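You operate a simulated robot arm through the tools that you are given. There is no shell and no other tool. Be economical: measure what you need, move in short steps, check, and stop when the job is done.

You run a simulated robot arm. Do the job below in one go: nothing can be reset, and whatever is moved stays where it is left.

TASK
Switch the warmer off, swap the red seal inside for the black one, then switch it on again.
Fine: the red seal goes in the blue tray; shut the lid before you switch on.

It is judged by the outcome, as a careful person would: the job done as asked, and still so three seconds after it is handed in. It fails if anything else is knocked over, pushed out of place, dropped, spilled or broken. Lids that push on must go on centred and level and be pressed home; caps that screw on are set level and turned clockwise until they are tight.

THE ROBOT
A 6-joint arm with a two-finger parallel gripper, fixed in place. Base frame: the origin is at the foot of the arm, x ahead of it, y to its left, z up; the work surface is at about z = 0.8. Readings come in m, degrees, newtons and seconds.
With the tool pointing down near the work surface it reaches from about 0.24 to 0.64 m from the base axis. Its first joint turns from -66.0 to 66.0 degrees. Payload 2.7 kg.
The TCP is the grasp point between the finger pads, 0.023 m short of the fingertips. In the tool frame z runs along the fingers and y along their closing line. Largest opening 0.094 m; finger width 0.038, thickness 0.01; the body of the gripper, 0.054 by 0.096 m, starts 0.039 m behind the TCP.
Orientation is told as [roll, pitch, yaw] about the base's x, y, z axes, in that order, counted from this pose: with the fingers straight down and closing along the base's y, the tool's x points along the base's -x, its y along +y and its z along -z.

THE INTERFACE
- The arm moves only by the tool send_rows. Its argument "deltas" is a list of rows, each a list of 7 numbers: the opening, from 0 (shut) to 1 (fully open), then the shift along the tool's x, y, z in m, then the turn, a rotation vector about the tool's x, y, z in degrees. In form: [[jaw, dx, dy, dz, ax, ay, az], ...]. A call has 1 to 20 rows; each row is the pose to reach, as a shift and turn from the pose commanded when the call began, along the tool's axes at that moment. A row lasts 0.2 s, in which the tool goes at most 0.05 m and 8.6 degrees; a call with a longer step from one row to the next is refused whole, and so is a gripper value outside its range. A pose out of reach is approached as far as the arm can. The call stops where the force on the tool passes 70 N (or 10 N more than at its start, if that is more) or the arm is blocked; 0.2 s more then pass. Each finger travels about 0.045 m/s and halts on what it meets, pressing with about 26 N; the grip force reading is that of the motor and also rises with nothing between the fingers. The clock runs only during rows and for 0.2 s after the last one: add rows that repeat a pose to give the fingers time. It gives the time, the measured TCP pose, the force on the tool (base axes), the opening and the grip force at its end, in the units of the frame above (readings bear some noise), with the torque about the TCP (base axes, N m) and any sound that the robot's microphone picked up.
- Cameras (640 x 400 px; columns grow to the right, rows downward): "scene" is fixed at [0.0787, -0.4229, 1.4235]; the picture's right is [0.77, -0.64, 0.00], its down [-0.29, -0.35, -0.89] and it looks along [0.56, 0.69, -0.46] (base axes); focal length 314 px, centre (320, 200). "wrist" rides on the gripper at [0.086, 0.016, -0.075] in the tool frame; the picture's right is [-0.18, 0.98, 0.00], its down [-0.58, -0.11, -0.81] and it looks along [-0.79, -0.15, 0.59] (tool axes); focal length 243 px, centre (320, 200). There is no depth. A picture from a camera that has moved, and an enlarged one, comes with that camera's place and axes in the base frame and with its lens. The place of the scene camera against the robot may be out by one fixed shift of up to 0.012 m in any direction.
- grab_frame(camera): a new picture of that camera. The clock stands still meanwhile.
- close_up(camera, box): a new picture of the part [left, top, right, bottom] of that camera's present view, enlarged. The clock stands still meanwhile.
- job_done(): hands the job in; it is judged then, once.

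Work in short steps. Places have to be worked out from the pictures, the camera data and where the tool is seen: move nearer, look again, correct. Check each grasp and each placing, and mend what went wrong. You have 120 turns and 84 pictures in all, those below and enlarged ones among them. Open the gripper and draw the arm clear of the work before you hand the job in, unless the task says otherwise; then end with one line.

The tools are called by a JSON object that holds its "method" and its "body". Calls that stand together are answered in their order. send_rows: Moves the arm, as the interface text tells. Its arguments: {"type":"object","properties":{"deltas":{"type":"array","items":{"type":"array","items":{"type":"number"}}}},"required":["deltas"]} The other tools are called the same way: grab_frame (camera) takes a picture; close_up (camera, box) takes an enlarged picture of a part of a camera's view; job_done () hands the job in.

At the start:

```text
time: 0.0
eef_pos: [0.3326, 0.1085, 1.1721]
tool_rot: [0.1, 0.0, -0.1]
ft_force: [0.5, -0.1, -0.4]
moment: [-0.03, -0.02, 0.01]
width: 0.0938
finger_force: 0.1
```

scene: 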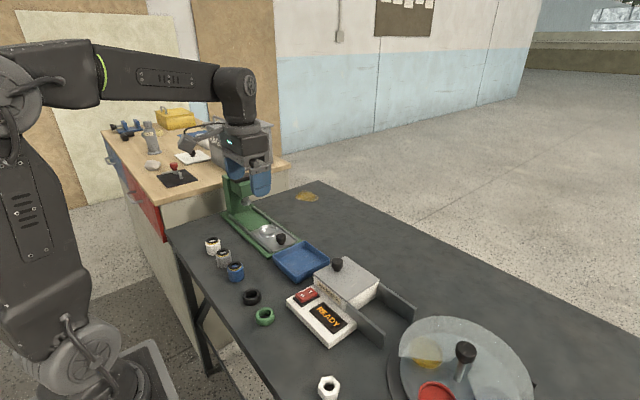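
wrist: 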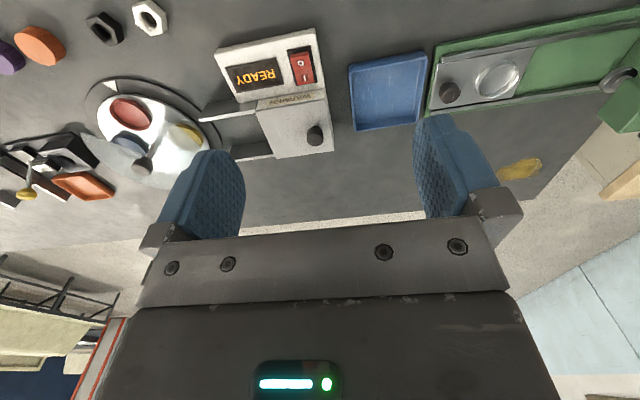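

I start by looking closer at the warmer, tray and seals.

{"method": "close_up", "body": {"camera": "scene", "box": [190, 220, 430, 370]}}

{"method": "close_up", "body": {"camera": "wrist", "box": [190, 20, 430, 170]}}

```text
2.67 times, centred on (310, 295) of scene
camera zoom: at [0.0787, -0.4229, 1.4235], right [0.77, -0.64, 0.0], down [-0.29, -0.35, -0.89], along [0.56, 0.69, -0.46], focal length 837 px, centre (347, -53)
```

zoom: 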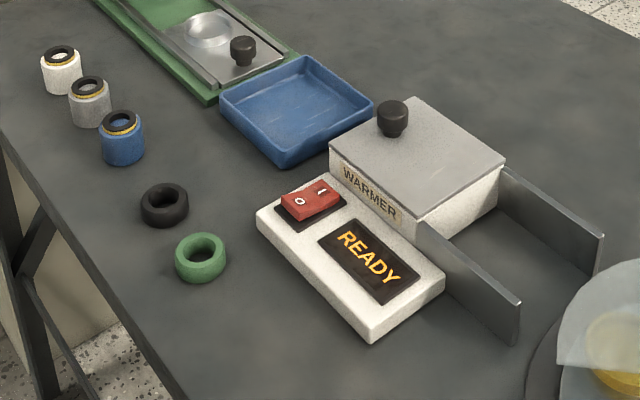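

```text
2.67 times, centred on (310, 95) of wrist
camera zoom: at [0.2461, 0.1257, 1.2463], right [0.19, 0.98, 0.0], down [0.58, -0.11, 0.81], along [0.79, -0.15, -0.59], focal length 647 px, centre (347, 480)
```

zoom: 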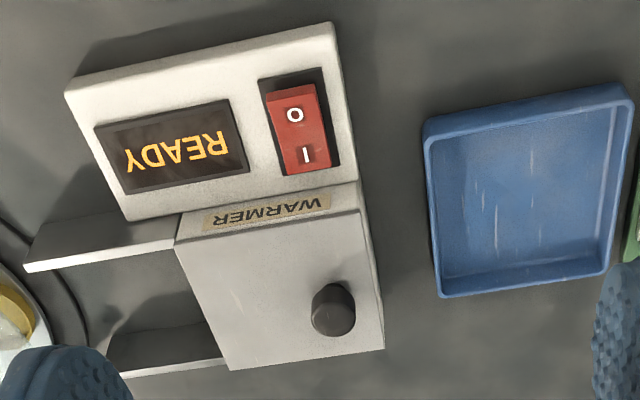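

The red seal's warmer is about (0.51, 0.06), switch about (0.426, 0.062), black seal about (0.333, 0.18), and tray about (0.516, 0.207). I move lower with the jaws closed to view the switch more closely.

{"method": "send_rows", "body": {"deltas": [[0.8, 0.005, -0.012, 0.04, 0, 0, 0], [0.6, 0.015, -0.025, 0.08, 0, 0, 0], [0.4, 0.025, -0.04, 0.12, 0, 0, 0], [0.2, 0.03, -0.045, 0.15, 0, 0, 0], [0, 0.03, -0.045, 0.15, 0, 0, 0], [0, 0.03, -0.045, 0.15, 0, 0, 0]]}}

{"method": "grab_frame", "body": {"camera": "wrist"}}

```text
time: 1.4
eef_pos: [0.3052, 0.0636, 1.021]
tool_rot: [0.1, -0.1, -0.2]
ft_force: [0.0, -0.8, 0.9]
moment: [0.02, -0.01, 0.02]
width: 0.0
finger_force: 25.5
```

```text
79 pictures are left
camera wrist: at [0.2185, 0.081, 1.0952], right [0.19, 0.98, 0.0], down [0.58, -0.11, 0.81], along [0.79, -0.15, -0.59], focal length 243 px, centre (320, 200)
```

wrist: 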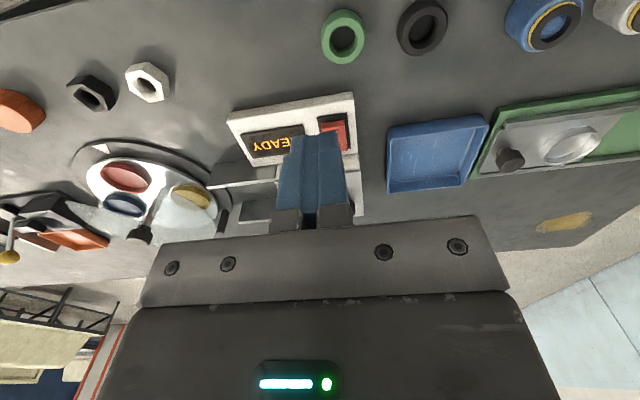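

Panel edges run along base y within ~1°. I yaw 90° so the thin side of the closed fingers lies across the rocker, and go above its O end.

{"method": "send_rows", "body": {"deltas": [[0, -0.01, 0, 0.0, 0, 0, -8.2], [0, -0.02, 0, 0.0, 0, 0, -16.4], [0, -0.03, 0, 0.01, 0, 0, -24.6], [0, -0.04, 0, 0.02, 0, 0, -32.8], [0, -0.05, 0, 0.03, 0, 0, -41], [0, -0.06, 0, 0.04, 0, 0, -49.2], [0, -0.07, 0, 0.05, 0, 0, -57.4], [0, -0.08, 0, 0.06, 0, 0, -65.6], [0, -0.09, 0, 0.07, 0, 0, -73.8], [0, -0.1, 0, 0.09, 0, 0, -82], [0, -0.101, 0, 0.1, 0, 0, -90], [0, -0.101, 0, 0.1, 0, 0, -90]]}}

{"method": "grab_frame", "body": {"camera": "wrist"}}

{"method": "close_up", "body": {"camera": "scene", "box": [240, 220, 400, 350]}}

```text
time: 4.0
eef_pos: [0.4052, 0.0639, 0.9208]
tool_rot: [-0.1, -0.2, 90.1]
ft_force: [-0.5, -0.1, 1.1]
moment: [0.02, -0.03, -0.02]
width: 0.0
finger_force: 26.2
```

```text
78 pictures are left
camera wrist: at [0.3877, -0.0213, 0.9948], right [-0.98, 0.18, 0.0], down [0.11, 0.58, 0.81], along [0.15, 0.79, -0.59], focal length 243 px, centre (320, 200)
```

wrist: 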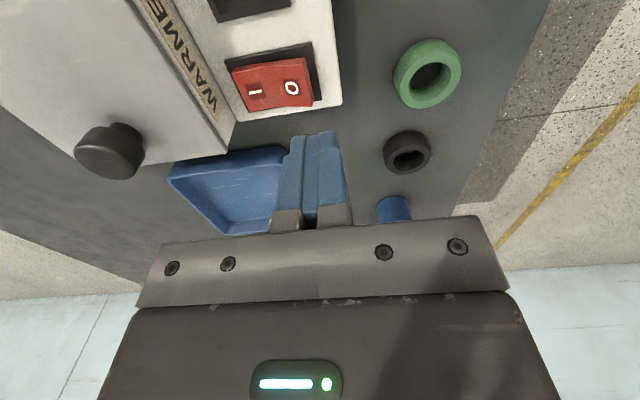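

```text
3.08 times, centred on (320, 285) of scene
camera zoom: at [0.0787, -0.4229, 1.4235], right [0.77, -0.64, 0.0], down [-0.29, -0.35, -0.89], along [0.56, 0.69, -0.46], focal length 966 px, centre (320, -62)
```

zoom: 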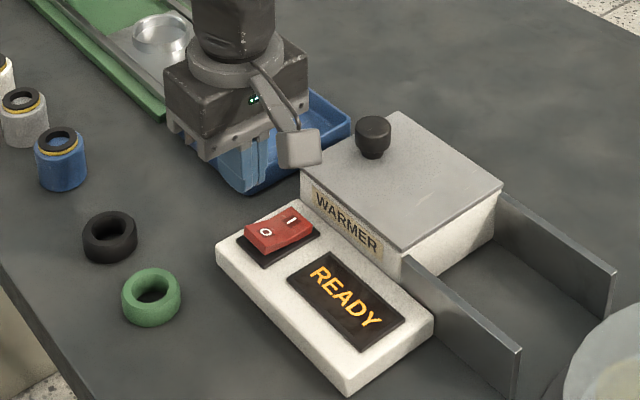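

Refined rocker: x 0.407–0.459, y≈0.057; O end raised. I line up at x≈0.414 and descend carefully.

{"method": "send_rows", "body": {"deltas": [[0, 0.007, -0.009, 0, 0, 0, 0], [0, 0.007, -0.009, 0.01, 0, 0, 0], [0, 0.007, -0.009, 0.02, 0, 0, 0], [0, 0.007, -0.009, 0.03, 0, 0, 0], [0, 0.007, -0.009, 0.04, 0, 0, 0]]}}

{"method": "grab_frame", "body": {"camera": "wrist"}}

```text
time: 5.2
eef_pos: [0.4131, 0.0547, 0.8828]
tool_rot: [-0.1, -0.2, 90.0]
ft_force: [0.0, -0.5, -0.4]
moment: [-0.02, 0.0, 0.01]
width: 0.0
finger_force: 25.5
```

```text
76 pictures are left
camera wrist: at [0.3969, -0.0302, 0.9571], right [-0.98, 0.19, 0.0], down [0.11, 0.58, 0.81], along [0.15, 0.79, -0.59], focal length 243 px, centre (320, 200)
```

wrist: 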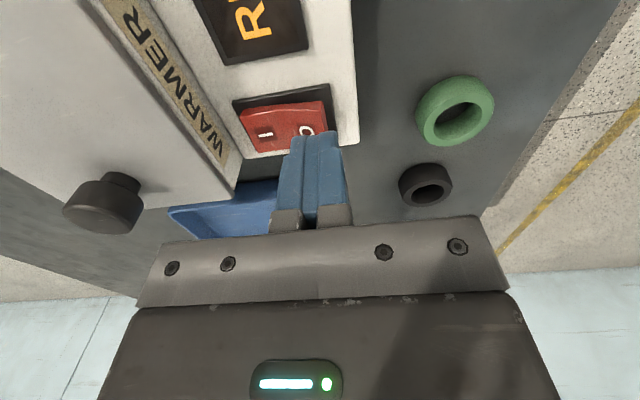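

Aligned over the O end. Pressing down in small steps.

{"method": "send_rows", "body": {"deltas": [[0, 0.002, 0, 0.005, 0, 0, 0], [0, 0.002, 0, 0.009, 0, 0, 0], [0, 0.002, 0, 0.012, 0, 0, 0], [0, 0.002, 0, 0.015, 0, 0, 0], [0, 0.002, 0, 0.018, 0, 0, 0]]}}

{"method": "grab_frame", "body": {"camera": "wrist"}}

```text
time: 6.4
eef_pos: [0.4146, 0.0541, 0.8657]
tool_rot: [-0.1, -0.1, 90.0]
ft_force: [-1.2, 0.0, -0.7]
moment: [0.0, -0.01, 0.02]
width: 0.0
finger_force: 25.9
```

```text
75 pictures are left
camera wrist: at [0.3968, -0.031, 0.9388], right [-0.98, 0.19, 0.0], down [0.11, 0.58, 0.81], along [0.15, 0.79, -0.59], focal length 243 px, centre (320, 200)
```

wrist: 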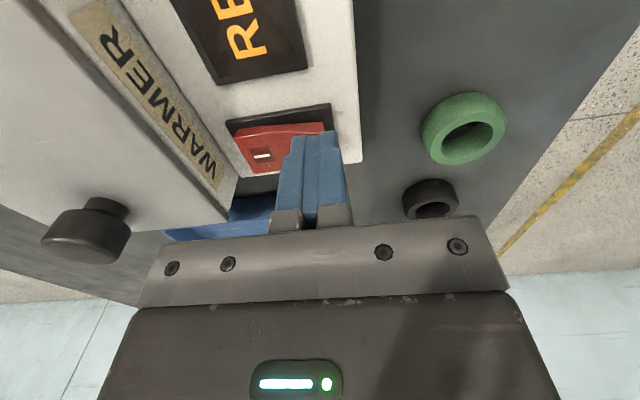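

Still no contact force; tip at 0.843. Continue down a little.

{"method": "send_rows", "body": {"deltas": [[0, 0, 0, 0.002, 0, 0, 0], [0, 0, 0, 0.004, 0, 0, 0], [0, 0, 0, 0.006, 0, 0, 0], [0, 0, 0, 0.008, 0, 0, 0], [0, 0, 0, 0.01, 0, 0, 0]]}}

{"method": "grab_frame", "body": {"camera": "wrist"}}

```text
time: 7.6
eef_pos: [0.4122, 0.0546, 0.8573]
tool_rot: [-0.1, -0.1, 89.9]
ft_force: [-29.5, -3.4, 58.5]
moment: [0.1, 0.09, 0.13]
width: 0.0
finger_force: 26.1
```

```text
74 pictures are left
camera wrist: at [0.3955, -0.0308, 0.9302], right [-0.98, 0.18, 0.0], down [0.11, 0.58, 0.81], along [0.15, 0.79, -0.59], focal length 243 px, centre (320, 200)
```

wrist: 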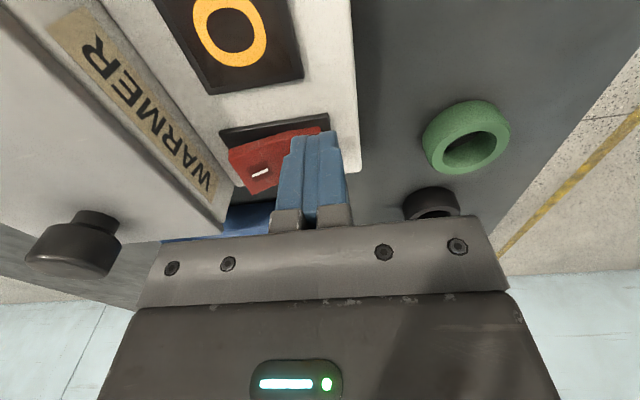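

The rocker tipped and the display now begins with "O" (likely OFF). Lift off and check.

{"method": "send_rows", "body": {"deltas": [[0, 0, 0, -0.02, 0, 0, 0], [0, 0, 0, -0.05, 0, 0, 0], [0, 0, 0, -0.09, 0, 0, 0], [0, 0, 0, -0.12, 0, 0, 0]]}}

{"method": "close_up", "body": {"camera": "scene", "box": [240, 220, 400, 350]}}

{"method": "grab_frame", "body": {"camera": "wrist"}}

```text
time: 8.6
eef_pos: [0.412, 0.056, 0.9725]
tool_rot: [-0.1, -0.1, 89.9]
ft_force: [0.4, -0.2, -0.6]
moment: [0.02, -0.01, 0.0]
width: 0.0003
finger_force: 25.5
```

```text
3.08 times, centred on (320, 285) of scene
camera zoom: at [0.0787, -0.4229, 1.4235], right [0.77, -0.64, 0.0], down [-0.29, -0.35, -0.89], along [0.56, 0.69, -0.46], focal length 966 px, centre (320, -62)
```

zoom: 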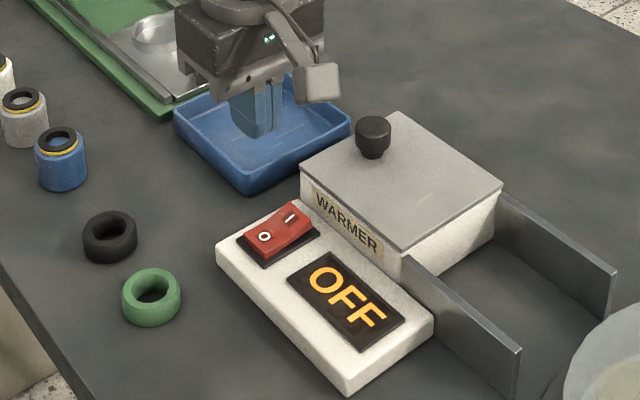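

```text
72 pictures are left
camera wrist: at [0.3963, -0.029, 1.047], right [-0.98, 0.19, 0.0], down [0.11, 0.58, 0.81], along [0.15, 0.79, -0.59], focal length 243 px, centre (320, 200)
```

wrist: 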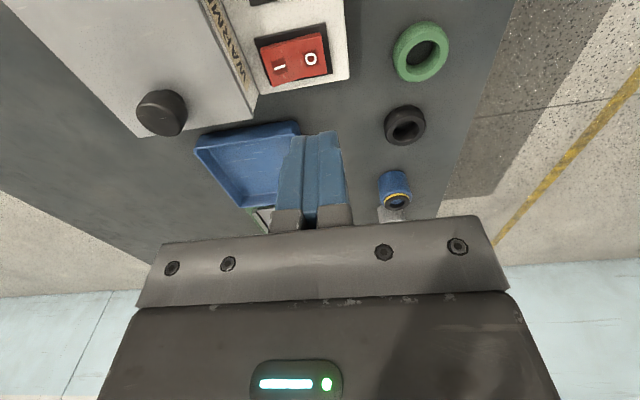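

The display reads OFF. Next I return to yaw 0 and move above the lid knob (~(0.53, 0.06)), jaws part open.

{"method": "send_rows", "body": {"deltas": [[0.1, 0, -0.01, 0, 0, 0, 8.2], [0.2, 0, -0.02, 0, 0, 0, 16.4], [0.3, 0, -0.03, 0, 0, 0, 24.6], [0.4, 0, -0.04, 0, 0, 0, 32.8], [0.5, 0, -0.05, 0, 0, 0, 41], [0.6, 0, -0.06, 0, 0, 0, 49.2], [0.6, 0, -0.07, 0, 0, 0, 57.4], [0.6, 0, -0.08, 0, 0, 0, 65.6], [0.6, 0, -0.095, 0, 0, 0, 73.8], [0.6, 0, -0.11, 0, 0, 0, 82], [0.6, -0.002, -0.118, 0, 0, 0, 90], [0.6, -0.002, -0.118, 0, 0, 0, 90]]}}

{"method": "grab_frame", "body": {"camera": "wrist"}}

{"method": "close_up", "body": {"camera": "scene", "box": [240, 200, 440, 350]}}

```text
time: 11.2
eef_pos: [0.5306, 0.0563, 0.9754]
tool_rot: [0.1, -0.1, -0.1]
ft_force: [-1.1, -0.4, -0.1]
moment: [-0.01, 0.02, -0.01]
width: 0.0564
finger_force: 0.0
```

```text
71 pictures are left
camera wrist: at [0.4432, 0.0737, 1.0486], right [0.19, 0.98, 0.0], down [0.58, -0.11, 0.81], along [0.79, -0.15, -0.59], focal length 243 px, centre (320, 200)
```

wrist: 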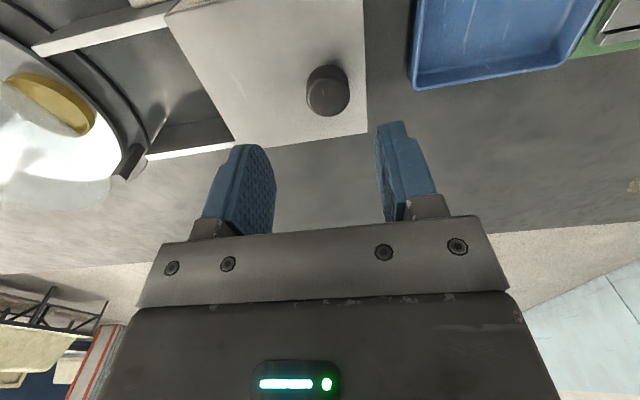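

```text
2.67 times, centred on (340, 275) of scene
camera zoom: at [0.0787, -0.4229, 1.4235], right [0.77, -0.64, 0.0], down [-0.29, -0.35, -0.89], along [0.56, 0.69, -0.46], focal length 837 px, centre (267, 0)
```

zoom: 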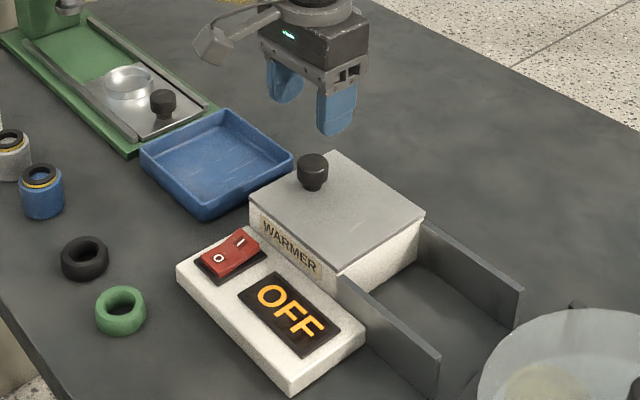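

Knob estimated at (0.534, 0.061). I line up and descend around it to TCP z≈0.90.

{"method": "send_rows", "body": {"deltas": [[0.6, -0.003, 0.005, 0.02, 0, 0, 0], [0.6, -0.003, 0.005, 0.04, 0, 0, 0], [0.6, -0.003, 0.005, 0.06, 0, 0, 0], [0.6, -0.003, 0.005, 0.075, 0, 0, 0]]}}

{"method": "grab_frame", "body": {"camera": "wrist"}}

{"method": "close_up", "body": {"camera": "scene", "box": [280, 220, 400, 310]}}

```text
time: 12.2
eef_pos: [0.5346, 0.0629, 0.9005]
tool_rot: [0.2, -0.1, -0.1]
ft_force: [0.8, 0.7, 0.4]
moment: [-0.01, -0.01, 0.01]
width: 0.0562
finger_force: 0.0
```

```text
69 pictures are left
camera wrist: at [0.4475, 0.0804, 0.974], right [0.19, 0.98, 0.0], down [0.58, -0.11, 0.81], along [0.79, -0.15, -0.59], focal length 243 px, centre (320, 200)
```

wrist: 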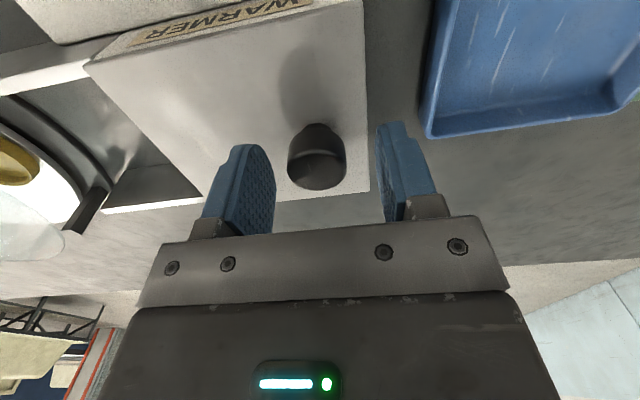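

```text
4.44 times, centred on (340, 265) of scene
camera zoom: at [0.0787, -0.4229, 1.4235], right [0.77, -0.64, 0.0], down [-0.29, -0.35, -0.89], along [0.56, 0.69, -0.46], focal length 1395 px, centre (231, -89)
```

zoom: 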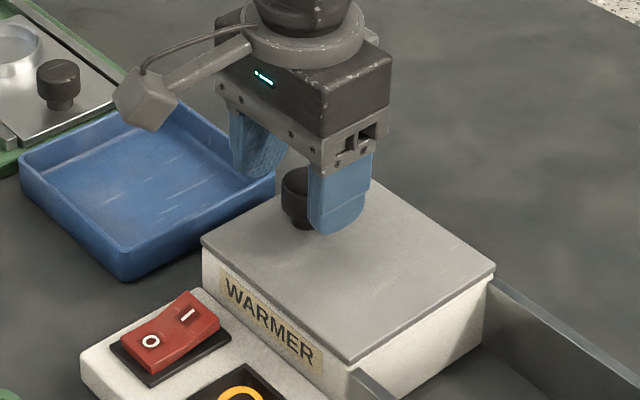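

Fingers straddle the knob, knob spans z≈0.857–0.89. Lower 14 mm and close.

{"method": "send_rows", "body": {"deltas": [[0.6, -0.001, -0.001, 0.007, 0, 0, 0], [0.6, -0.001, -0.001, 0.014, 0, 0, 0], [0.4, -0.001, -0.001, 0.014, 0, 0, 0], [0.2, -0.001, -0.001, 0.014, 0, 0, 0], [0.0, -0.001, -0.001, 0.014, 0, 0, 0], [0.0, -0.001, -0.001, 0.014, 0, 0, 0], [0.0, -0.001, -0.001, 0.014, 0, 0, 0]]}}

{"method": "grab_frame", "body": {"camera": "wrist"}}

```text
time: 13.8
eef_pos: [0.5346, 0.0605, 0.8866]
tool_rot: [0.1, -0.2, -0.1]
ft_force: [1.6, -5.6, -3.1]
moment: [-0.42, -0.17, -0.02]
width: 0.0315
finger_force: 45.4
```

```text
67 pictures are left
camera wrist: at [0.4482, 0.0778, 0.9601], right [0.19, 0.98, 0.0], down [0.58, -0.11, 0.81], along [0.79, -0.15, -0.59], focal length 243 px, centre (320, 200)
```

wrist: 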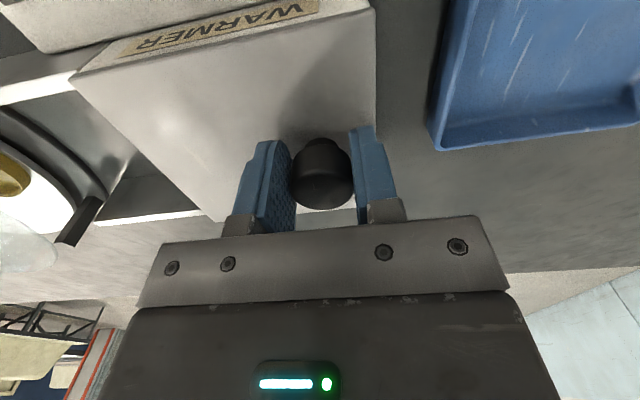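

Gripped at 31.5 mm. Now a short trial slide along −y (toward the rails).

{"method": "send_rows", "body": {"deltas": [[0, 0, -0.005, 0, 0, 0, 0], [0, 0, -0.01, 0, 0, 0, 0], [0, 0, -0.015, 0, 0, 0, 0], [0, 0, -0.02, 0, 0, 0, 0]]}}

{"method": "close_up", "body": {"camera": "scene", "box": [280, 220, 440, 340]}}

```text
time: 14.8
eef_pos: [0.5351, 0.0398, 0.8877]
tool_rot: [0.1, -0.1, -0.1]
ft_force: [-1.7, 1.6, 4.5]
moment: [-0.19, 0.95, 0.05]
width: 0.0317
finger_force: 45.3
```

```text
3.33 times, centred on (360, 280) of scene
camera zoom: at [0.0786, -0.4229, 1.4235], right [0.77, -0.64, 0.0], down [-0.29, -0.35, -0.89], along [0.56, 0.69, -0.46], focal length 1046 px, centre (187, -67)
```

zoom: 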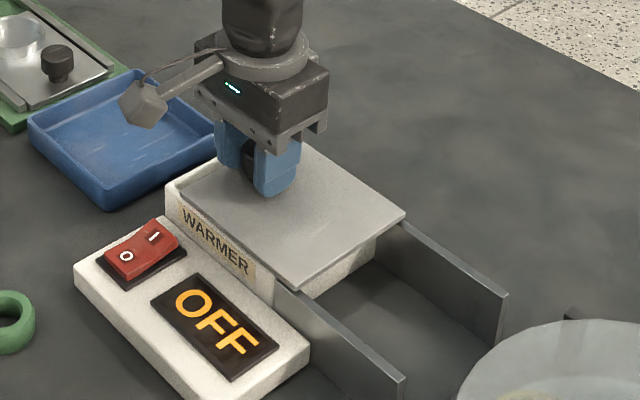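

The lid slides freely with low force. Continue to ~0.10 m total.

{"method": "send_rows", "body": {"deltas": [[0, 0, -0.01, 0, 0, 0, 0], [0, 0, -0.02, 0, 0, 0, 0], [0, 0, -0.03, 0, 0, 0, 0], [0, 0, -0.04, 0, 0, 0, 0], [0, 0, -0.05, 0, 0, 0, 0], [0, 0, -0.06, 0, 0, 0, 0], [0, 0, -0.07, 0, 0, 0, 0], [0, 0, -0.08, 0, 0, 0, 0]]}}

{"method": "close_up", "body": {"camera": "scene", "box": [280, 220, 440, 340]}}

```text
time: 16.6
eef_pos: [0.535, -0.0402, 0.8859]
tool_rot: [0.1, -0.1, -0.1]
ft_force: [1.7, 1.5, -1.1]
moment: [-0.3, -0.23, -0.04]
width: 0.0314
finger_force: 44.8
```

```text
3.33 times, centred on (360, 280) of scene
camera zoom: at [0.0787, -0.4229, 1.4235], right [0.77, -0.64, 0.0], down [-0.29, -0.35, -0.89], along [0.56, 0.69, -0.46], focal length 1046 px, centre (187, -67)
```

zoom: 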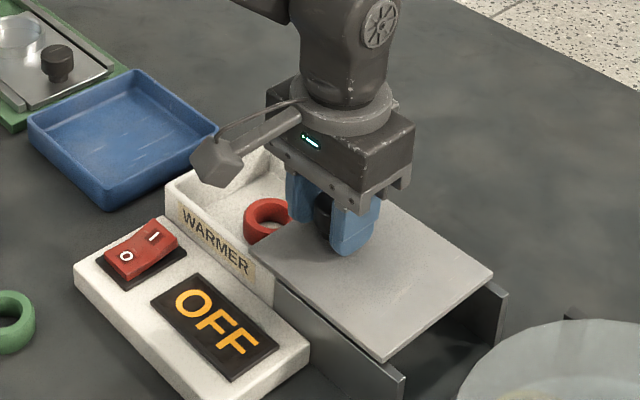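

The red seal is visible. Slide ~20 mm more gently.

{"method": "send_rows", "body": {"deltas": [[0, 0, -0.005, 0, 0, 0, 0], [0, 0, -0.01, 0, 0, 0, 0], [0, 0, -0.015, 0, 0, 0, 0], [0, 0, -0.02, 0, 0, 0, 0]]}}

{"method": "close_up", "body": {"camera": "scene", "box": [280, 220, 440, 340]}}

```text
time: 17.6
eef_pos: [0.5356, -0.0515, 0.8867]
tool_rot: [0.5, 0.1, 0.2]
ft_force: [-19.8, 49.7, 24.5]
moment: [0.16, 0.08, 0.33]
width: 0.0315
finger_force: 45.4
```

```text
3.33 times, centred on (360, 280) of scene
camera zoom: at [0.0778, -0.4216, 1.424], right [0.77, -0.63, 0.0], down [-0.29, -0.35, -0.89], along [0.56, 0.69, -0.46], focal length 1046 px, centre (187, -67)
```

zoom: 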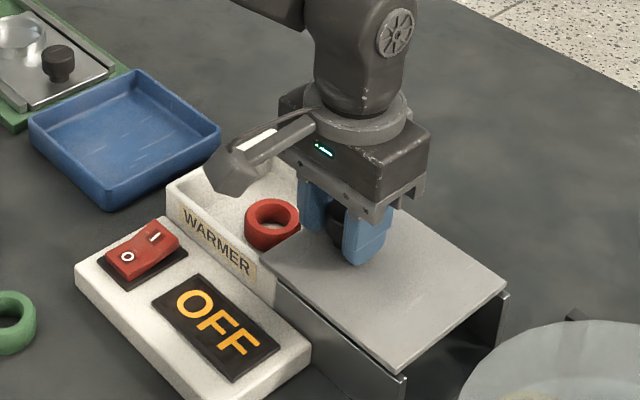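

The lid hit its stop (50 N). I relieve the push, release, and rise; then view the seal.

{"method": "send_rows", "body": {"deltas": [[0, 0, 0.009, 0, 0, 0, 0], [0.3, 0, 0.009, 0, 0, 0, 0], [0.6, 0, 0.009, 0, 0, 0, 0], [0.6, 0, 0.009, 0, 0, 0, 0], [0.6, 0, 0.009, -0.02, 0, 0, 0], [0.6, 0, 0.009, -0.06, 0, 0, 0], [0.6, 0, 0.04, -0.09, 0, 0, 0], [0.6, 0.03, 0.08, -0.09, 0, 0, 0], [0.6, 0.03, 0.095, -0.09, 0, 0, 0]]}}

{"method": "grab_frame", "body": {"camera": "wrist"}}

{"method": "grab_frame", "body": {"camera": "scene"}}

```text
time: 19.6
eef_pos: [0.5057, 0.0338, 0.977]
tool_rot: [0.1, -0.1, -0.1]
ft_force: [-0.1, -0.2, -0.2]
moment: [0.02, -0.02, 0.03]
width: 0.0565
finger_force: 0.0
```

```text
63 pictures are left
camera wrist: at [0.4188, 0.0519, 1.0511], right [0.19, 0.98, 0.0], down [0.58, -0.11, 0.81], along [0.79, -0.15, -0.59], focal length 243 px, centre (320, 200)
```

wrist: 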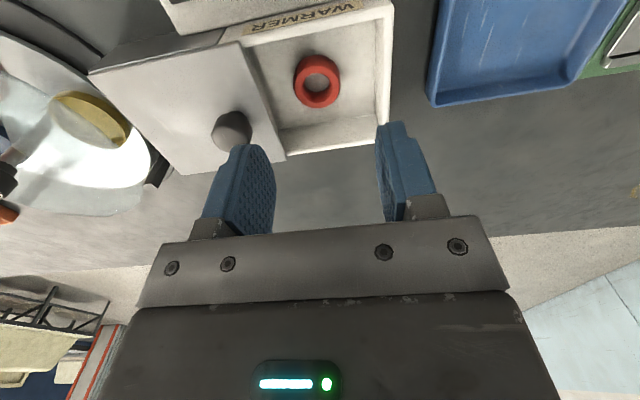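

```text
62 pictures are left
```

scene: 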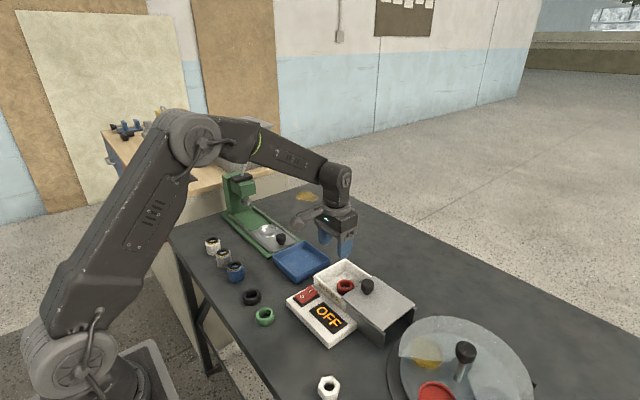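

I see the red seal near (0.533, 0.027). Enlarge to check the cavity depth and walls.

{"method": "close_up", "body": {"camera": "wrist", "box": [230, 0, 410, 160]}}

{"method": "close_up", "body": {"camera": "scene", "box": [300, 250, 400, 325]}}

```text
2.50 times, centred on (320, 80) of wrist
camera zoom: at [0.4188, 0.0519, 1.0511], right [0.19, 0.98, 0.0], down [0.58, -0.11, 0.81], along [0.79, -0.15, -0.59], focal length 606 px, centre (320, 500)
```

zoom: 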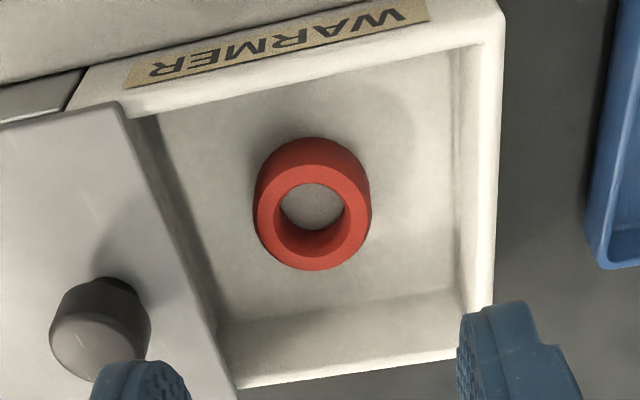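

```text
5.33 times, centred on (350, 288) of scene
camera zoom: at [0.0787, -0.4229, 1.4235], right [0.77, -0.64, 0.0], down [-0.29, -0.35, -0.89], along [0.56, 0.69, -0.46], focal length 1674 px, centre (160, -267)
```

zoom: 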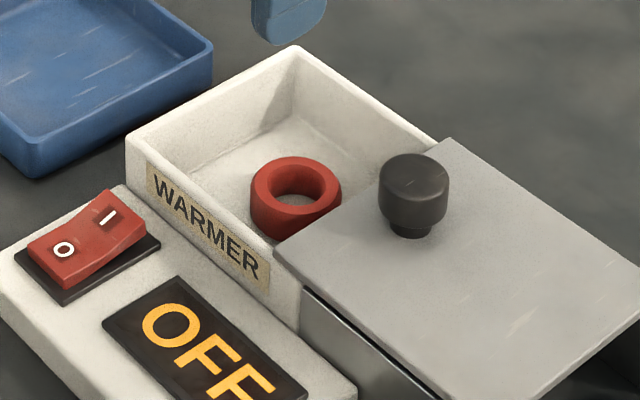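

The ring lies free on the floor, ~20 mm clear of the lid edge. I go above it and partly down.

{"method": "send_rows", "body": {"deltas": [[0.6, -0.028, -0.006, 0.02, 0, 0, 0], [0.6, -0.028, -0.006, 0.05, 0, 0, 0], [0.6, -0.028, -0.006, 0.08, 0, 0, 0], [0.6, -0.028, -0.006, 0.1, 0, 0, 0]]}}

{"method": "grab_frame", "body": {"camera": "wrist"}}

{"method": "close_up", "body": {"camera": "scene", "box": [300, 250, 400, 325]}}

```text
time: 20.6
eef_pos: [0.534, 0.0295, 0.8758]
tool_rot: [0.1, -0.2, -0.1]
ft_force: [0.0, -0.8, -0.1]
moment: [0.01, 0.02, 0.03]
width: 0.0565
finger_force: 0.0
```

```text
59 pictures are left
camera wrist: at [0.4472, 0.0469, 0.9496], right [0.19, 0.98, 0.0], down [0.58, -0.11, 0.81], along [0.79, -0.15, -0.59], focal length 243 px, centre (320, 200)
```

wrist: 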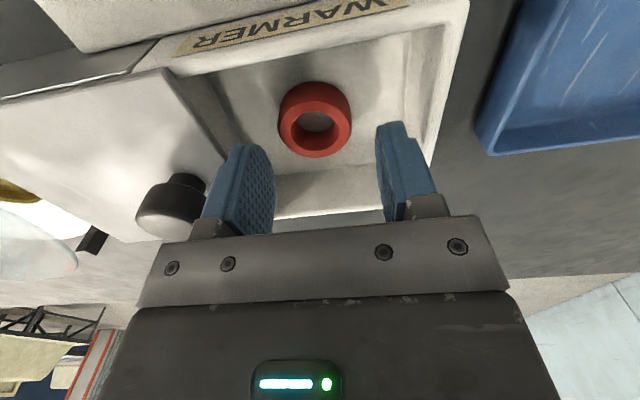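

```text
5.33 times, centred on (350, 288) of scene
camera zoom: at [0.0787, -0.4229, 1.4235], right [0.77, -0.64, 0.0], down [-0.29, -0.35, -0.89], along [0.56, 0.69, -0.46], focal length 1674 px, centre (160, -267)
```

zoom: 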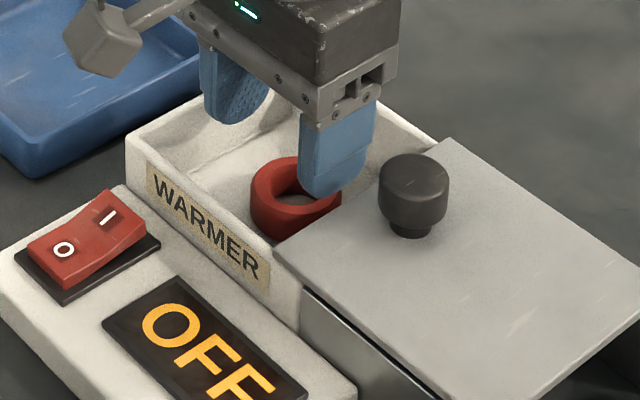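

Ring centre ≈ (0.537, 0.027), top ≈ 0.82–0.83. Descend with small steps.

{"method": "send_rows", "body": {"deltas": [[0.6, -0.003, 0, 0.01, 0, 0, 0], [0.6, -0.003, 0, 0.02, 0, 0, 0], [0.6, -0.003, 0, 0.03, 0, 0, 0], [0.6, -0.003, 0, 0.036, 0, 0, 0]]}}

{"method": "grab_frame", "body": {"camera": "wrist"}}

{"method": "close_up", "body": {"camera": "scene", "box": [300, 250, 400, 325]}}

```text
time: 21.6
eef_pos: [0.5365, 0.0293, 0.8384]
tool_rot: [0.1, -0.1, 0.0]
ft_force: [0.4, 0.9, -0.4]
moment: [0.02, 0.0, -0.04]
width: 0.0565
finger_force: 0.0
```

```text
57 pictures are left
camera wrist: at [0.4492, 0.047, 0.9127], right [0.19, 0.98, 0.0], down [0.58, -0.11, 0.81], along [0.79, -0.15, -0.59], focal length 243 px, centre (320, 200)
```

wrist: 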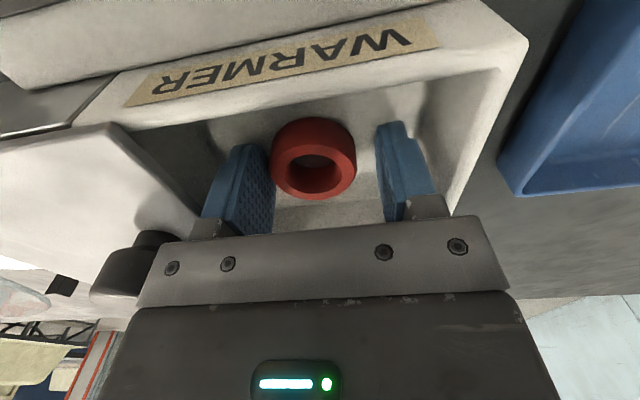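

```text
5.33 times, centred on (350, 288) of scene
camera zoom: at [0.0787, -0.4229, 1.4235], right [0.77, -0.64, 0.0], down [-0.29, -0.35, -0.89], along [0.56, 0.69, -0.46], focal length 1674 px, centre (160, -267)
```

zoom: 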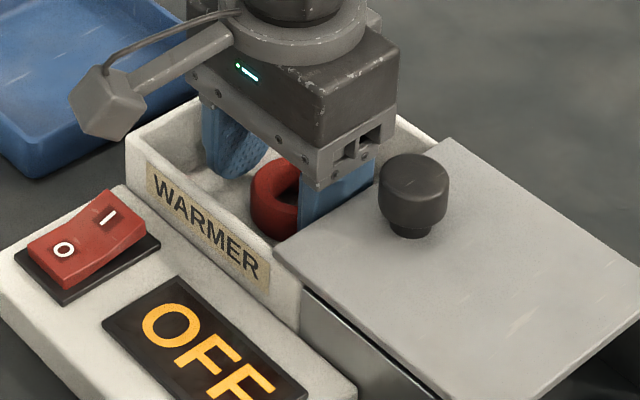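

Ring top ≈0.83 at (0.532, 0.029), fingers overlap ~15 mm. Adjust slightly and close.

{"method": "send_rows", "body": {"deltas": [[0.6, 0.004, 0, 0.002, 0, 0, 0], [0.45, 0.004, 0, 0.002, 0, 0, 0], [0.3, 0.004, 0, 0.002, 0, 0, 0], [0.2, 0.004, 0, 0.002, 0, 0, 0], [0.2, 0.004, 0, 0.002, 0, 0, 0], [0.2, 0.004, 0, 0.002, 0, 0, 0]]}}

{"method": "grab_frame", "body": {"camera": "wrist"}}

```text
time: 23.0
eef_pos: [0.5322, 0.03, 0.8377]
tool_rot: [0.1, -0.1, -0.1]
ft_force: [0.2, 2.0, 0.9]
moment: [0.06, 0.0, 0.03]
width: 0.0441
finger_force: 25.9
```

```text
55 pictures are left
camera wrist: at [0.4459, 0.0472, 0.9113], right [0.19, 0.98, 0.0], down [0.58, -0.11, 0.81], along [0.79, -0.15, -0.59], focal length 243 px, centre (320, 200)
```

wrist: 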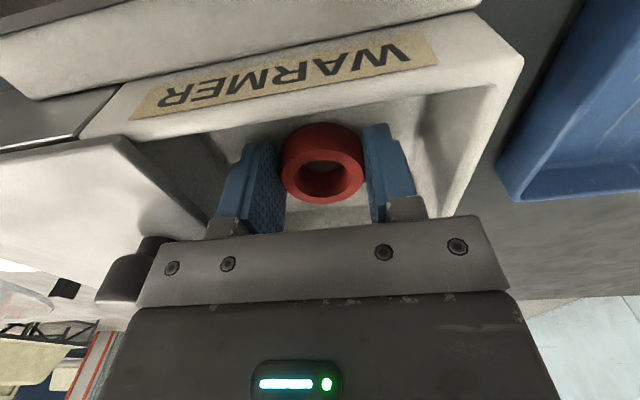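

Gripped at 44 mm. Lift straight up and check.

{"method": "send_rows", "body": {"deltas": [[0.2, 0, 0, -0.01, 0, 0, 0], [0.2, 0, 0, -0.03, 0, 0, 0], [0.2, 0, 0, -0.06, 0, 0, 0], [0.2, 0, 0, -0.09, 0, 0, 0]]}}

{"method": "grab_frame", "body": {"camera": "wrist"}}

```text
time: 24.0
eef_pos: [0.5309, 0.0299, 0.9273]
tool_rot: [0.1, -0.2, -0.1]
ft_force: [-0.1, 0.8, -0.2]
moment: [-0.01, -0.03, 0.01]
width: 0.0439
finger_force: 26.2
```

```text
54 pictures are left
camera wrist: at [0.4455, 0.0468, 1.0019], right [0.19, 0.98, 0.0], down [0.58, -0.11, 0.81], along [0.79, -0.15, -0.59], focal length 243 px, centre (320, 200)
```

wrist: 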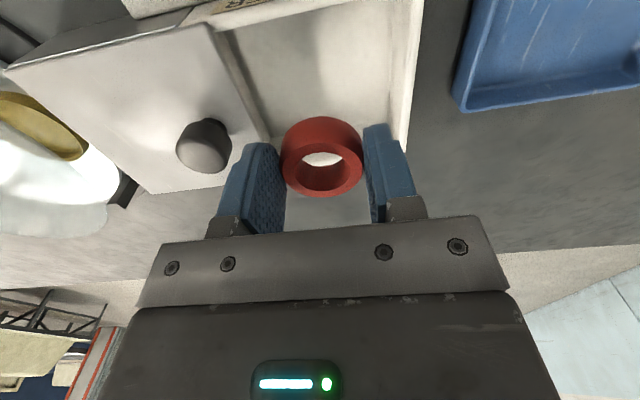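

Held securely. Move over the tray centre (0.518, 0.20).

{"method": "send_rows", "body": {"deltas": [[0.2, 0, 0.03, 0, 0, 0, 0], [0.2, 0.003, 0.065, 0, 0, 0, 0], [0.2, 0.006, 0.1, 0, 0, 0, 0], [0.2, 0.01, 0.135, 0, 0, 0, 0], [0.2, 0.013, 0.17, 0, 0, 0, 0], [0.2, 0.013, 0.17, 0.03, 0, 0, 0]]}}

{"method": "grab_frame", "body": {"camera": "wrist"}}

{"method": "close_up", "body": {"camera": "scene", "box": [240, 210, 360, 300]}}

```text
time: 25.4
eef_pos: [0.5174, 0.1982, 0.8978]
tool_rot: [0.2, 0.0, -0.2]
ft_force: [-0.1, -0.8, 0.1]
moment: [-0.01, 0.0, -0.02]
width: 0.0439
finger_force: 25.8
```

```text
53 pictures are left
camera wrist: at [0.4306, 0.2159, 0.9709], right [0.19, 0.98, 0.0], down [0.58, -0.11, 0.81], along [0.79, -0.15, -0.59], focal length 243 px, centre (320, 200)
```

wrist: 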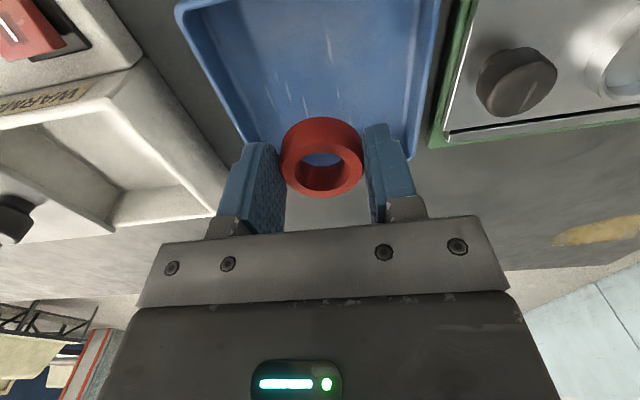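

```text
4.44 times, centred on (300, 255) of scene
camera zoom: at [0.0787, -0.4229, 1.4235], right [0.77, -0.64, 0.0], down [-0.29, -0.35, -0.89], along [0.56, 0.69, -0.46], focal length 1395 px, centre (409, -44)
```

zoom: 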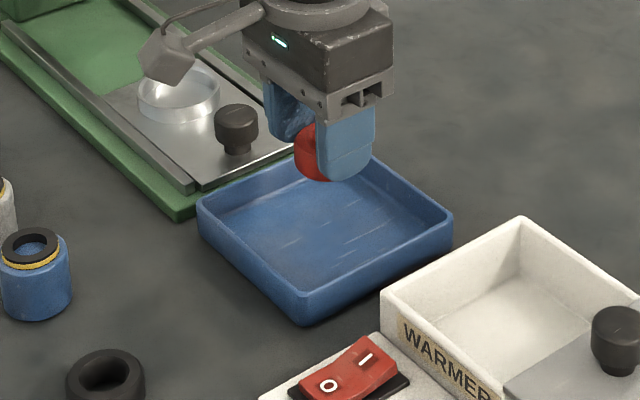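

Over the tray; shift 8 mm toward the robot and lower slowly until touch.

{"method": "send_rows", "body": {"deltas": [[0.2, 0.008, 0, 0.01, 0, 0, 0], [0.2, 0.008, 0, 0.03, 0, 0, 0], [0.2, 0.008, 0, 0.05, 0, 0, 0], [0.2, 0.008, 0, 0.057, 0, 0, 0], [0.2, 0.008, 0, 0.06, 0, 0, 0]]}}

{"method": "grab_frame", "body": {"camera": "wrist"}}

```text
time: 26.6
eef_pos: [0.5127, 0.1981, 0.8383]
tool_rot: [0.2, 0.0, -0.2]
ft_force: [-0.2, 0.2, 0.0]
moment: [0.0, -0.01, 0.0]
width: 0.044
finger_force: 26.1
```

```text
51 pictures are left
camera wrist: at [0.4259, 0.2162, 0.9118], right [0.19, 0.98, 0.0], down [0.58, -0.11, 0.81], along [0.79, -0.15, -0.59], focal length 243 px, centre (320, 200)
```

wrist: 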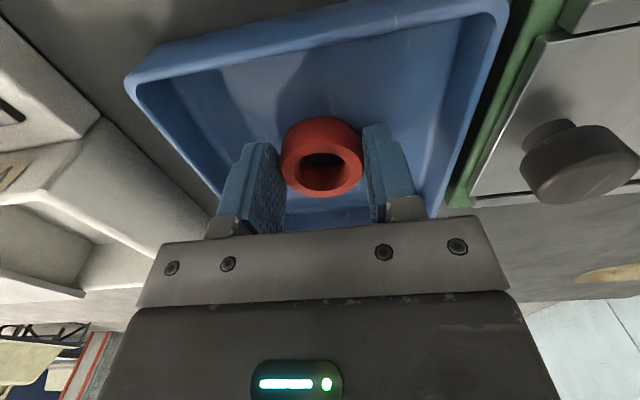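

Inside the tray, still no contact. Lower further in 2 mm steps.

{"method": "send_rows", "body": {"deltas": [[0.2, 0, 0, 0.002, 0, 0, 0], [0.2, 0, 0, 0.004, 0, 0, 0], [0.2, 0, 0, 0.006, 0, 0, 0]]}}

```text
time: 27.4
eef_pos: [0.5138, 0.1975, 0.8355]
tool_rot: [0.2, -0.6, -0.1]
ft_force: [-10.8, -8.0, 38.4]
moment: [-0.5, -0.02, -0.14]
width: 0.0439
finger_force: 25.9
```

Contact with the tray floor at ~0.836. Back off 3 mm, open, and rise.

{"method": "send_rows", "body": {"deltas": [[0.2, 0, 0, -0.003, 0, 0, 0], [0.4, 0, 0, -0.003, 0, 0, 0], [0.65, 0, 0, -0.003, 0, 0, 0], [0.65, 0, 0, -0.003, 0, 0, 0], [0.65, 0, 0, -0.02, 0, 0, 0], [0.65, 0, 0, -0.06, 0, 0, 0], [0.65, 0, 0, -0.1, 0, 0, 0]]}}

{"method": "grab_frame", "body": {"camera": "wrist"}}

{"method": "close_up", "body": {"camera": "scene", "box": [200, 210, 360, 330]}}

```text
time: 29.0
eef_pos: [0.5101, 0.1974, 0.929]
tool_rot: [0.1, 0.1, -0.2]
ft_force: [0.1, -1.1, -0.6]
moment: [-0.01, -0.01, -0.01]
width: 0.061
finger_force: 0.0
```

```text
50 pictures are left
camera wrist: at [0.4233, 0.2146, 1.0037], right [0.19, 0.98, 0.0], down [0.58, -0.11, 0.81], along [0.79, -0.15, -0.59], focal length 243 px, centre (320, 200)
```

wrist: 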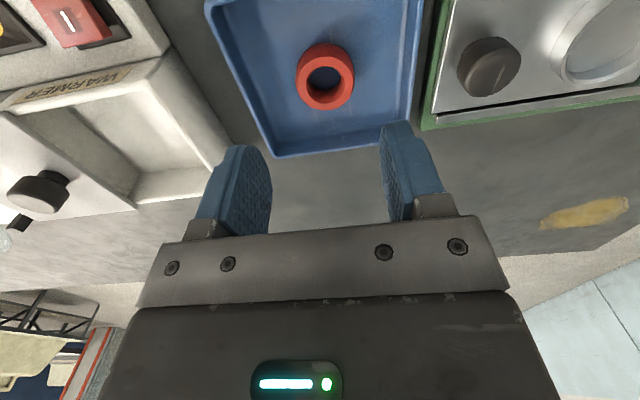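

```text
3.33 times, centred on (280, 270) of scene
camera zoom: at [0.0787, -0.4229, 1.4235], right [0.77, -0.64, 0.0], down [-0.29, -0.35, -0.89], along [0.56, 0.69, -0.46], focal length 1046 px, centre (453, -33)
```

zoom: 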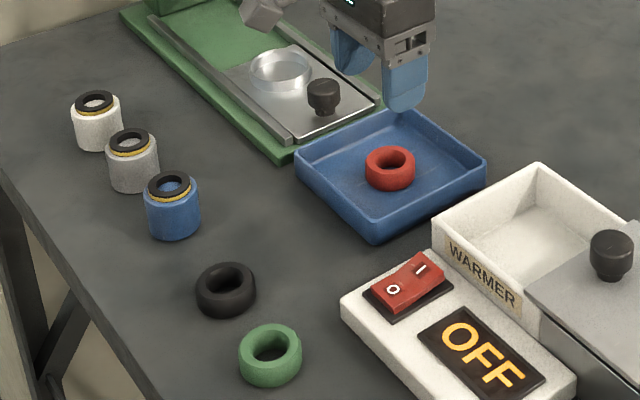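

Red seal rests in the tray. Next the black seal, estimated (0.328, 0.168) after the scene offset; move above it.

{"method": "send_rows", "body": {"deltas": [[0.65, 0.04, -0.005, -0.005, 0, 0, 0], [0.65, 0.085, -0.015, -0.01, 0, 0, 0], [0.65, 0.13, -0.025, -0.01, 0, 0, 0], [0.65, 0.16, -0.03, -0.01, 0, 0, 0], [0.65, 0.182, -0.03, -0.01, 0, 0, 0], [0.65, 0.182, -0.03, -0.01, 0, 0, 0]]}}

{"method": "grab_frame", "body": {"camera": "wrist"}}

```text
time: 30.4
eef_pos: [0.3286, 0.1693, 0.9383]
tool_rot: [0.1, -0.1, 0.0]
ft_force: [-0.1, 0.2, 0.1]
moment: [0.01, 0.01, -0.04]
width: 0.0613
finger_force: 0.0
```

```text
48 pictures are left
camera wrist: at [0.242, 0.1863, 1.0137], right [0.19, 0.98, 0.0], down [0.58, -0.11, 0.81], along [0.79, -0.15, -0.59], focal length 243 px, centre (320, 200)
```

wrist: 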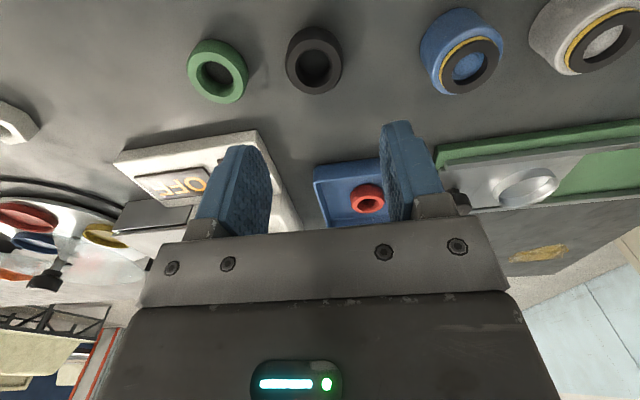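

Black ring ≈ (0.326, 0.166). Descend part way and recheck.

{"method": "send_rows", "body": {"deltas": [[0.65, 0.003, -0.003, 0.02, 0, 0, 0], [0.65, 0.003, -0.003, 0.045, 0, 0, 0], [0.65, 0.003, -0.003, 0.07, 0, 0, 0]]}}

{"method": "grab_frame", "body": {"camera": "wrist"}}

```text
time: 31.2
eef_pos: [0.3255, 0.1667, 0.872]
tool_rot: [0.1, -0.1, -0.1]
ft_force: [-0.5, 0.1, 0.0]
moment: [0.02, -0.01, 0.01]
width: 0.0611
finger_force: 0.0
```

```text
47 pictures are left
camera wrist: at [0.2386, 0.1841, 0.9459], right [0.19, 0.98, 0.0], down [0.58, -0.11, 0.81], along [0.79, -0.15, -0.59], focal length 243 px, centre (320, 200)
```

wrist: 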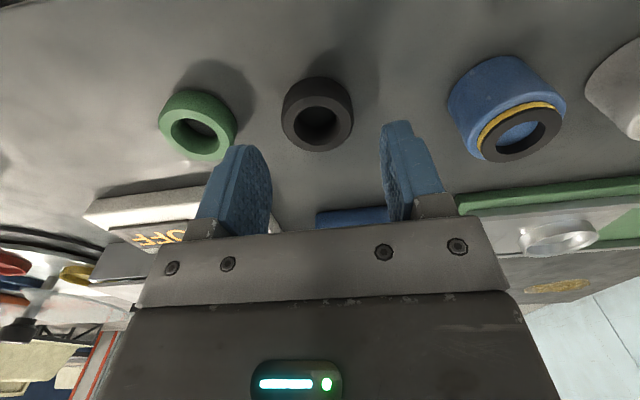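

On target. Narrow the jaws slightly and descend to TCP 0.830, then close.

{"method": "send_rows", "body": {"deltas": [[0.58, -0.001, -0.001, 0.01, 0, 0, 0], [0.58, -0.001, -0.001, 0.02, 0, 0, 0], [0.58, -0.001, -0.001, 0.03, 0, 0, 0], [0.58, -0.001, -0.001, 0.037, 0, 0, 0], [0.58, -0.001, -0.001, 0.042, 0, 0, 0]]}}

{"method": "grab_frame", "body": {"camera": "wrist"}}

```text
time: 32.4
eef_pos: [0.3273, 0.165, 0.8296]
tool_rot: [0.1, -0.1, -0.1]
ft_force: [0.7, 0.5, 0.0]
moment: [0.01, -0.01, 0.0]
width: 0.0544
finger_force: 0.1
```

```text
46 pictures are left
camera wrist: at [0.2409, 0.1823, 0.9037], right [0.19, 0.98, 0.0], down [0.58, -0.11, 0.81], along [0.79, -0.15, -0.59], focal length 243 px, centre (320, 200)
```

wrist: 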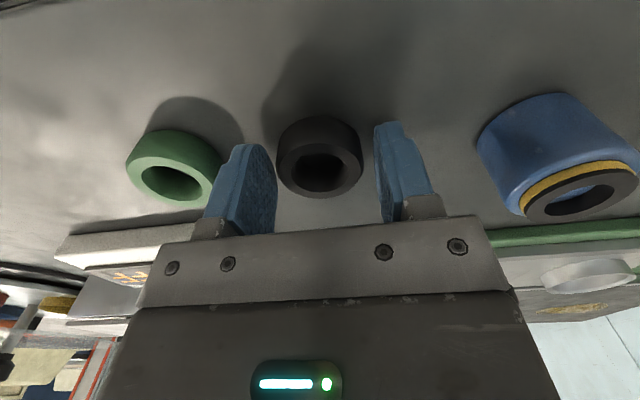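

Well straddled. Close and lift.

{"method": "send_rows", "body": {"deltas": [[0.45, 0, 0, 0, 0, 0, 0], [0.3, 0, 0, 0, 0, 0, 0], [0.2, 0, 0, 0, 0, 0, 0], [0.2, 0, 0, 0, 0, 0, 0], [0.2, 0, 0, 0, 0, 0, 0], [0.2, 0, 0, -0.01, 0, 0, 0], [0.2, 0, 0, -0.04, 0, 0, 0], [0.2, 0, 0, -0.08, 0, 0, 0], [0.2, 0, 0, -0.12, 0, 0, 0]]}}

{"method": "grab_frame", "body": {"camera": "wrist"}}

```text
time: 34.4
eef_pos: [0.3286, 0.1634, 0.951]
tool_rot: [0.1, 0.1, -0.1]
ft_force: [-0.4, 0.2, -0.4]
moment: [0.02, -0.03, 0.0]
width: 0.0442
finger_force: 25.8
```

```text
45 pictures are left
camera wrist: at [0.242, 0.1796, 1.0246], right [0.19, 0.98, 0.0], down [0.58, -0.11, 0.81], along [0.79, -0.15, -0.59], focal length 243 px, centre (320, 200)
```

wrist: 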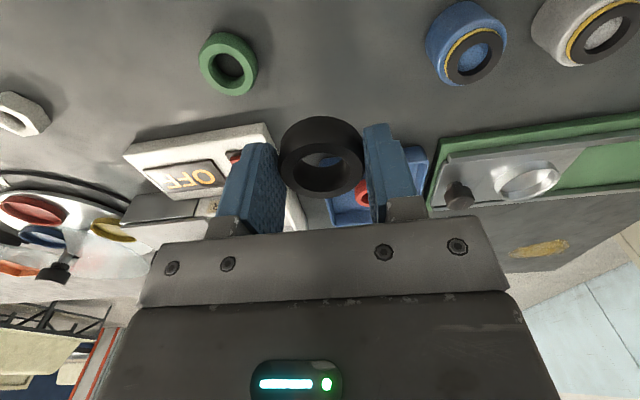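

Held. Carry over the warmer cavity to (0.533, 0.030).

{"method": "send_rows", "body": {"deltas": [[0.2, -0.03, -0.02, 0, 0, 0, 0], [0.2, -0.065, -0.04, 0, 0, 0, 0], [0.2, -0.1, -0.065, 0, 0, 0, 0], [0.2, -0.135, -0.09, 0, 0, 0, 0], [0.2, -0.17, -0.11, 0, 0, 0, 0], [0.2, -0.195, -0.128, 0, 0, 0, 0], [0.2, -0.204, -0.132, 0, 0, 0, 0], [0.2, -0.204, -0.132, 0.03, 0, 0, 0], [0.2, -0.204, -0.132, 0.06, 0, 0, 0]]}}

{"method": "grab_frame", "body": {"camera": "wrist"}}

{"method": "close_up", "body": {"camera": "scene", "box": [260, 220, 420, 340]}}

```text
time: 36.4
eef_pos: [0.5311, 0.0327, 0.8885]
tool_rot: [0.1, 0.0, -0.1]
ft_force: [0.0, -0.2, 0.7]
moment: [0.02, 0.03, 0.0]
width: 0.0441
finger_force: 26.1
```

```text
44 pictures are left
camera wrist: at [0.4441, 0.0496, 0.9609], right [0.19, 0.98, 0.0], down [0.58, -0.11, 0.81], along [0.79, -0.15, -0.59], focal length 243 px, centre (320, 200)
```

wrist: 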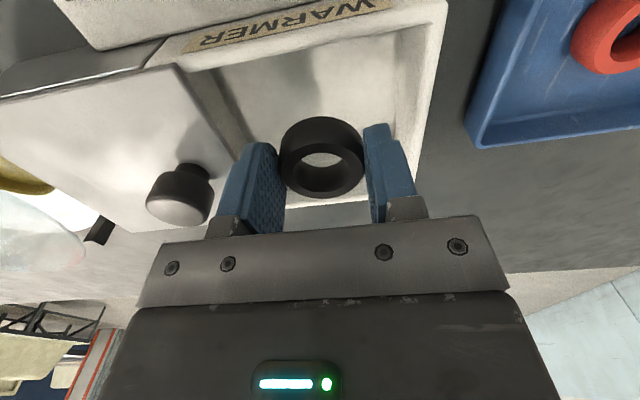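

```text
3.33 times, centred on (340, 280) of scene
camera zoom: at [0.0787, -0.4229, 1.4235], right [0.77, -0.64, 0.0], down [-0.29, -0.35, -0.89], along [0.56, 0.69, -0.46], focal length 1046 px, centre (253, -67)
```

zoom: 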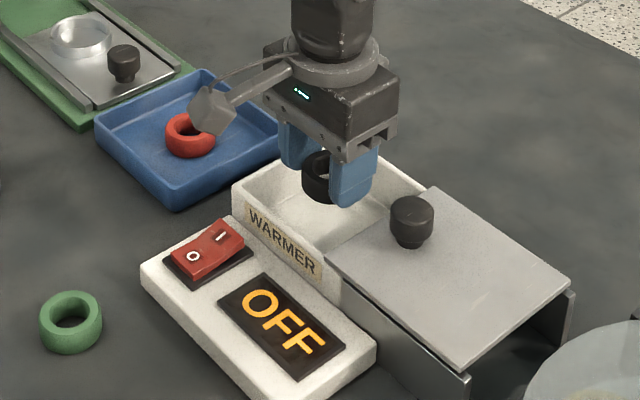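

Aligned over the cavity. Lower to just above the floor.

{"method": "send_rows", "body": {"deltas": [[0.2, 0, -0.001, 0.015, 0, 0, 0], [0.2, 0, -0.001, 0.03, 0, 0, 0], [0.2, 0, -0.001, 0.042, 0, 0, 0], [0.2, 0, -0.001, 0.045, 0, 0, 0], [0.2, 0, -0.001, 0.047, 0, 0, 0]]}}

```text
time: 37.6
eef_pos: [0.5313, 0.0316, 0.8436]
tool_rot: [0.1, 0.0, 0.0]
ft_force: [-0.3, 0.6, -0.3]
moment: [-0.01, 0.04, -0.02]
width: 0.0442
finger_force: 25.8
```

Continue in 1.5 mm steps until touch.

{"method": "send_rows", "body": {"deltas": [[0.2, 0, 0, 0.0015, 0, 0, 0], [0.2, 0, 0, 0.003, 0, 0, 0], [0.2, 0, 0, 0.0045, 0, 0, 0]]}}

```text
time: 38.4
eef_pos: [0.5302, 0.0313, 0.84]
tool_rot: [0.1, -0.1, -0.1]
ft_force: [-9.4, 0.3, 15.4]
moment: [-0.03, 0.14, -0.01]
width: 0.0442
finger_force: 25.9
```

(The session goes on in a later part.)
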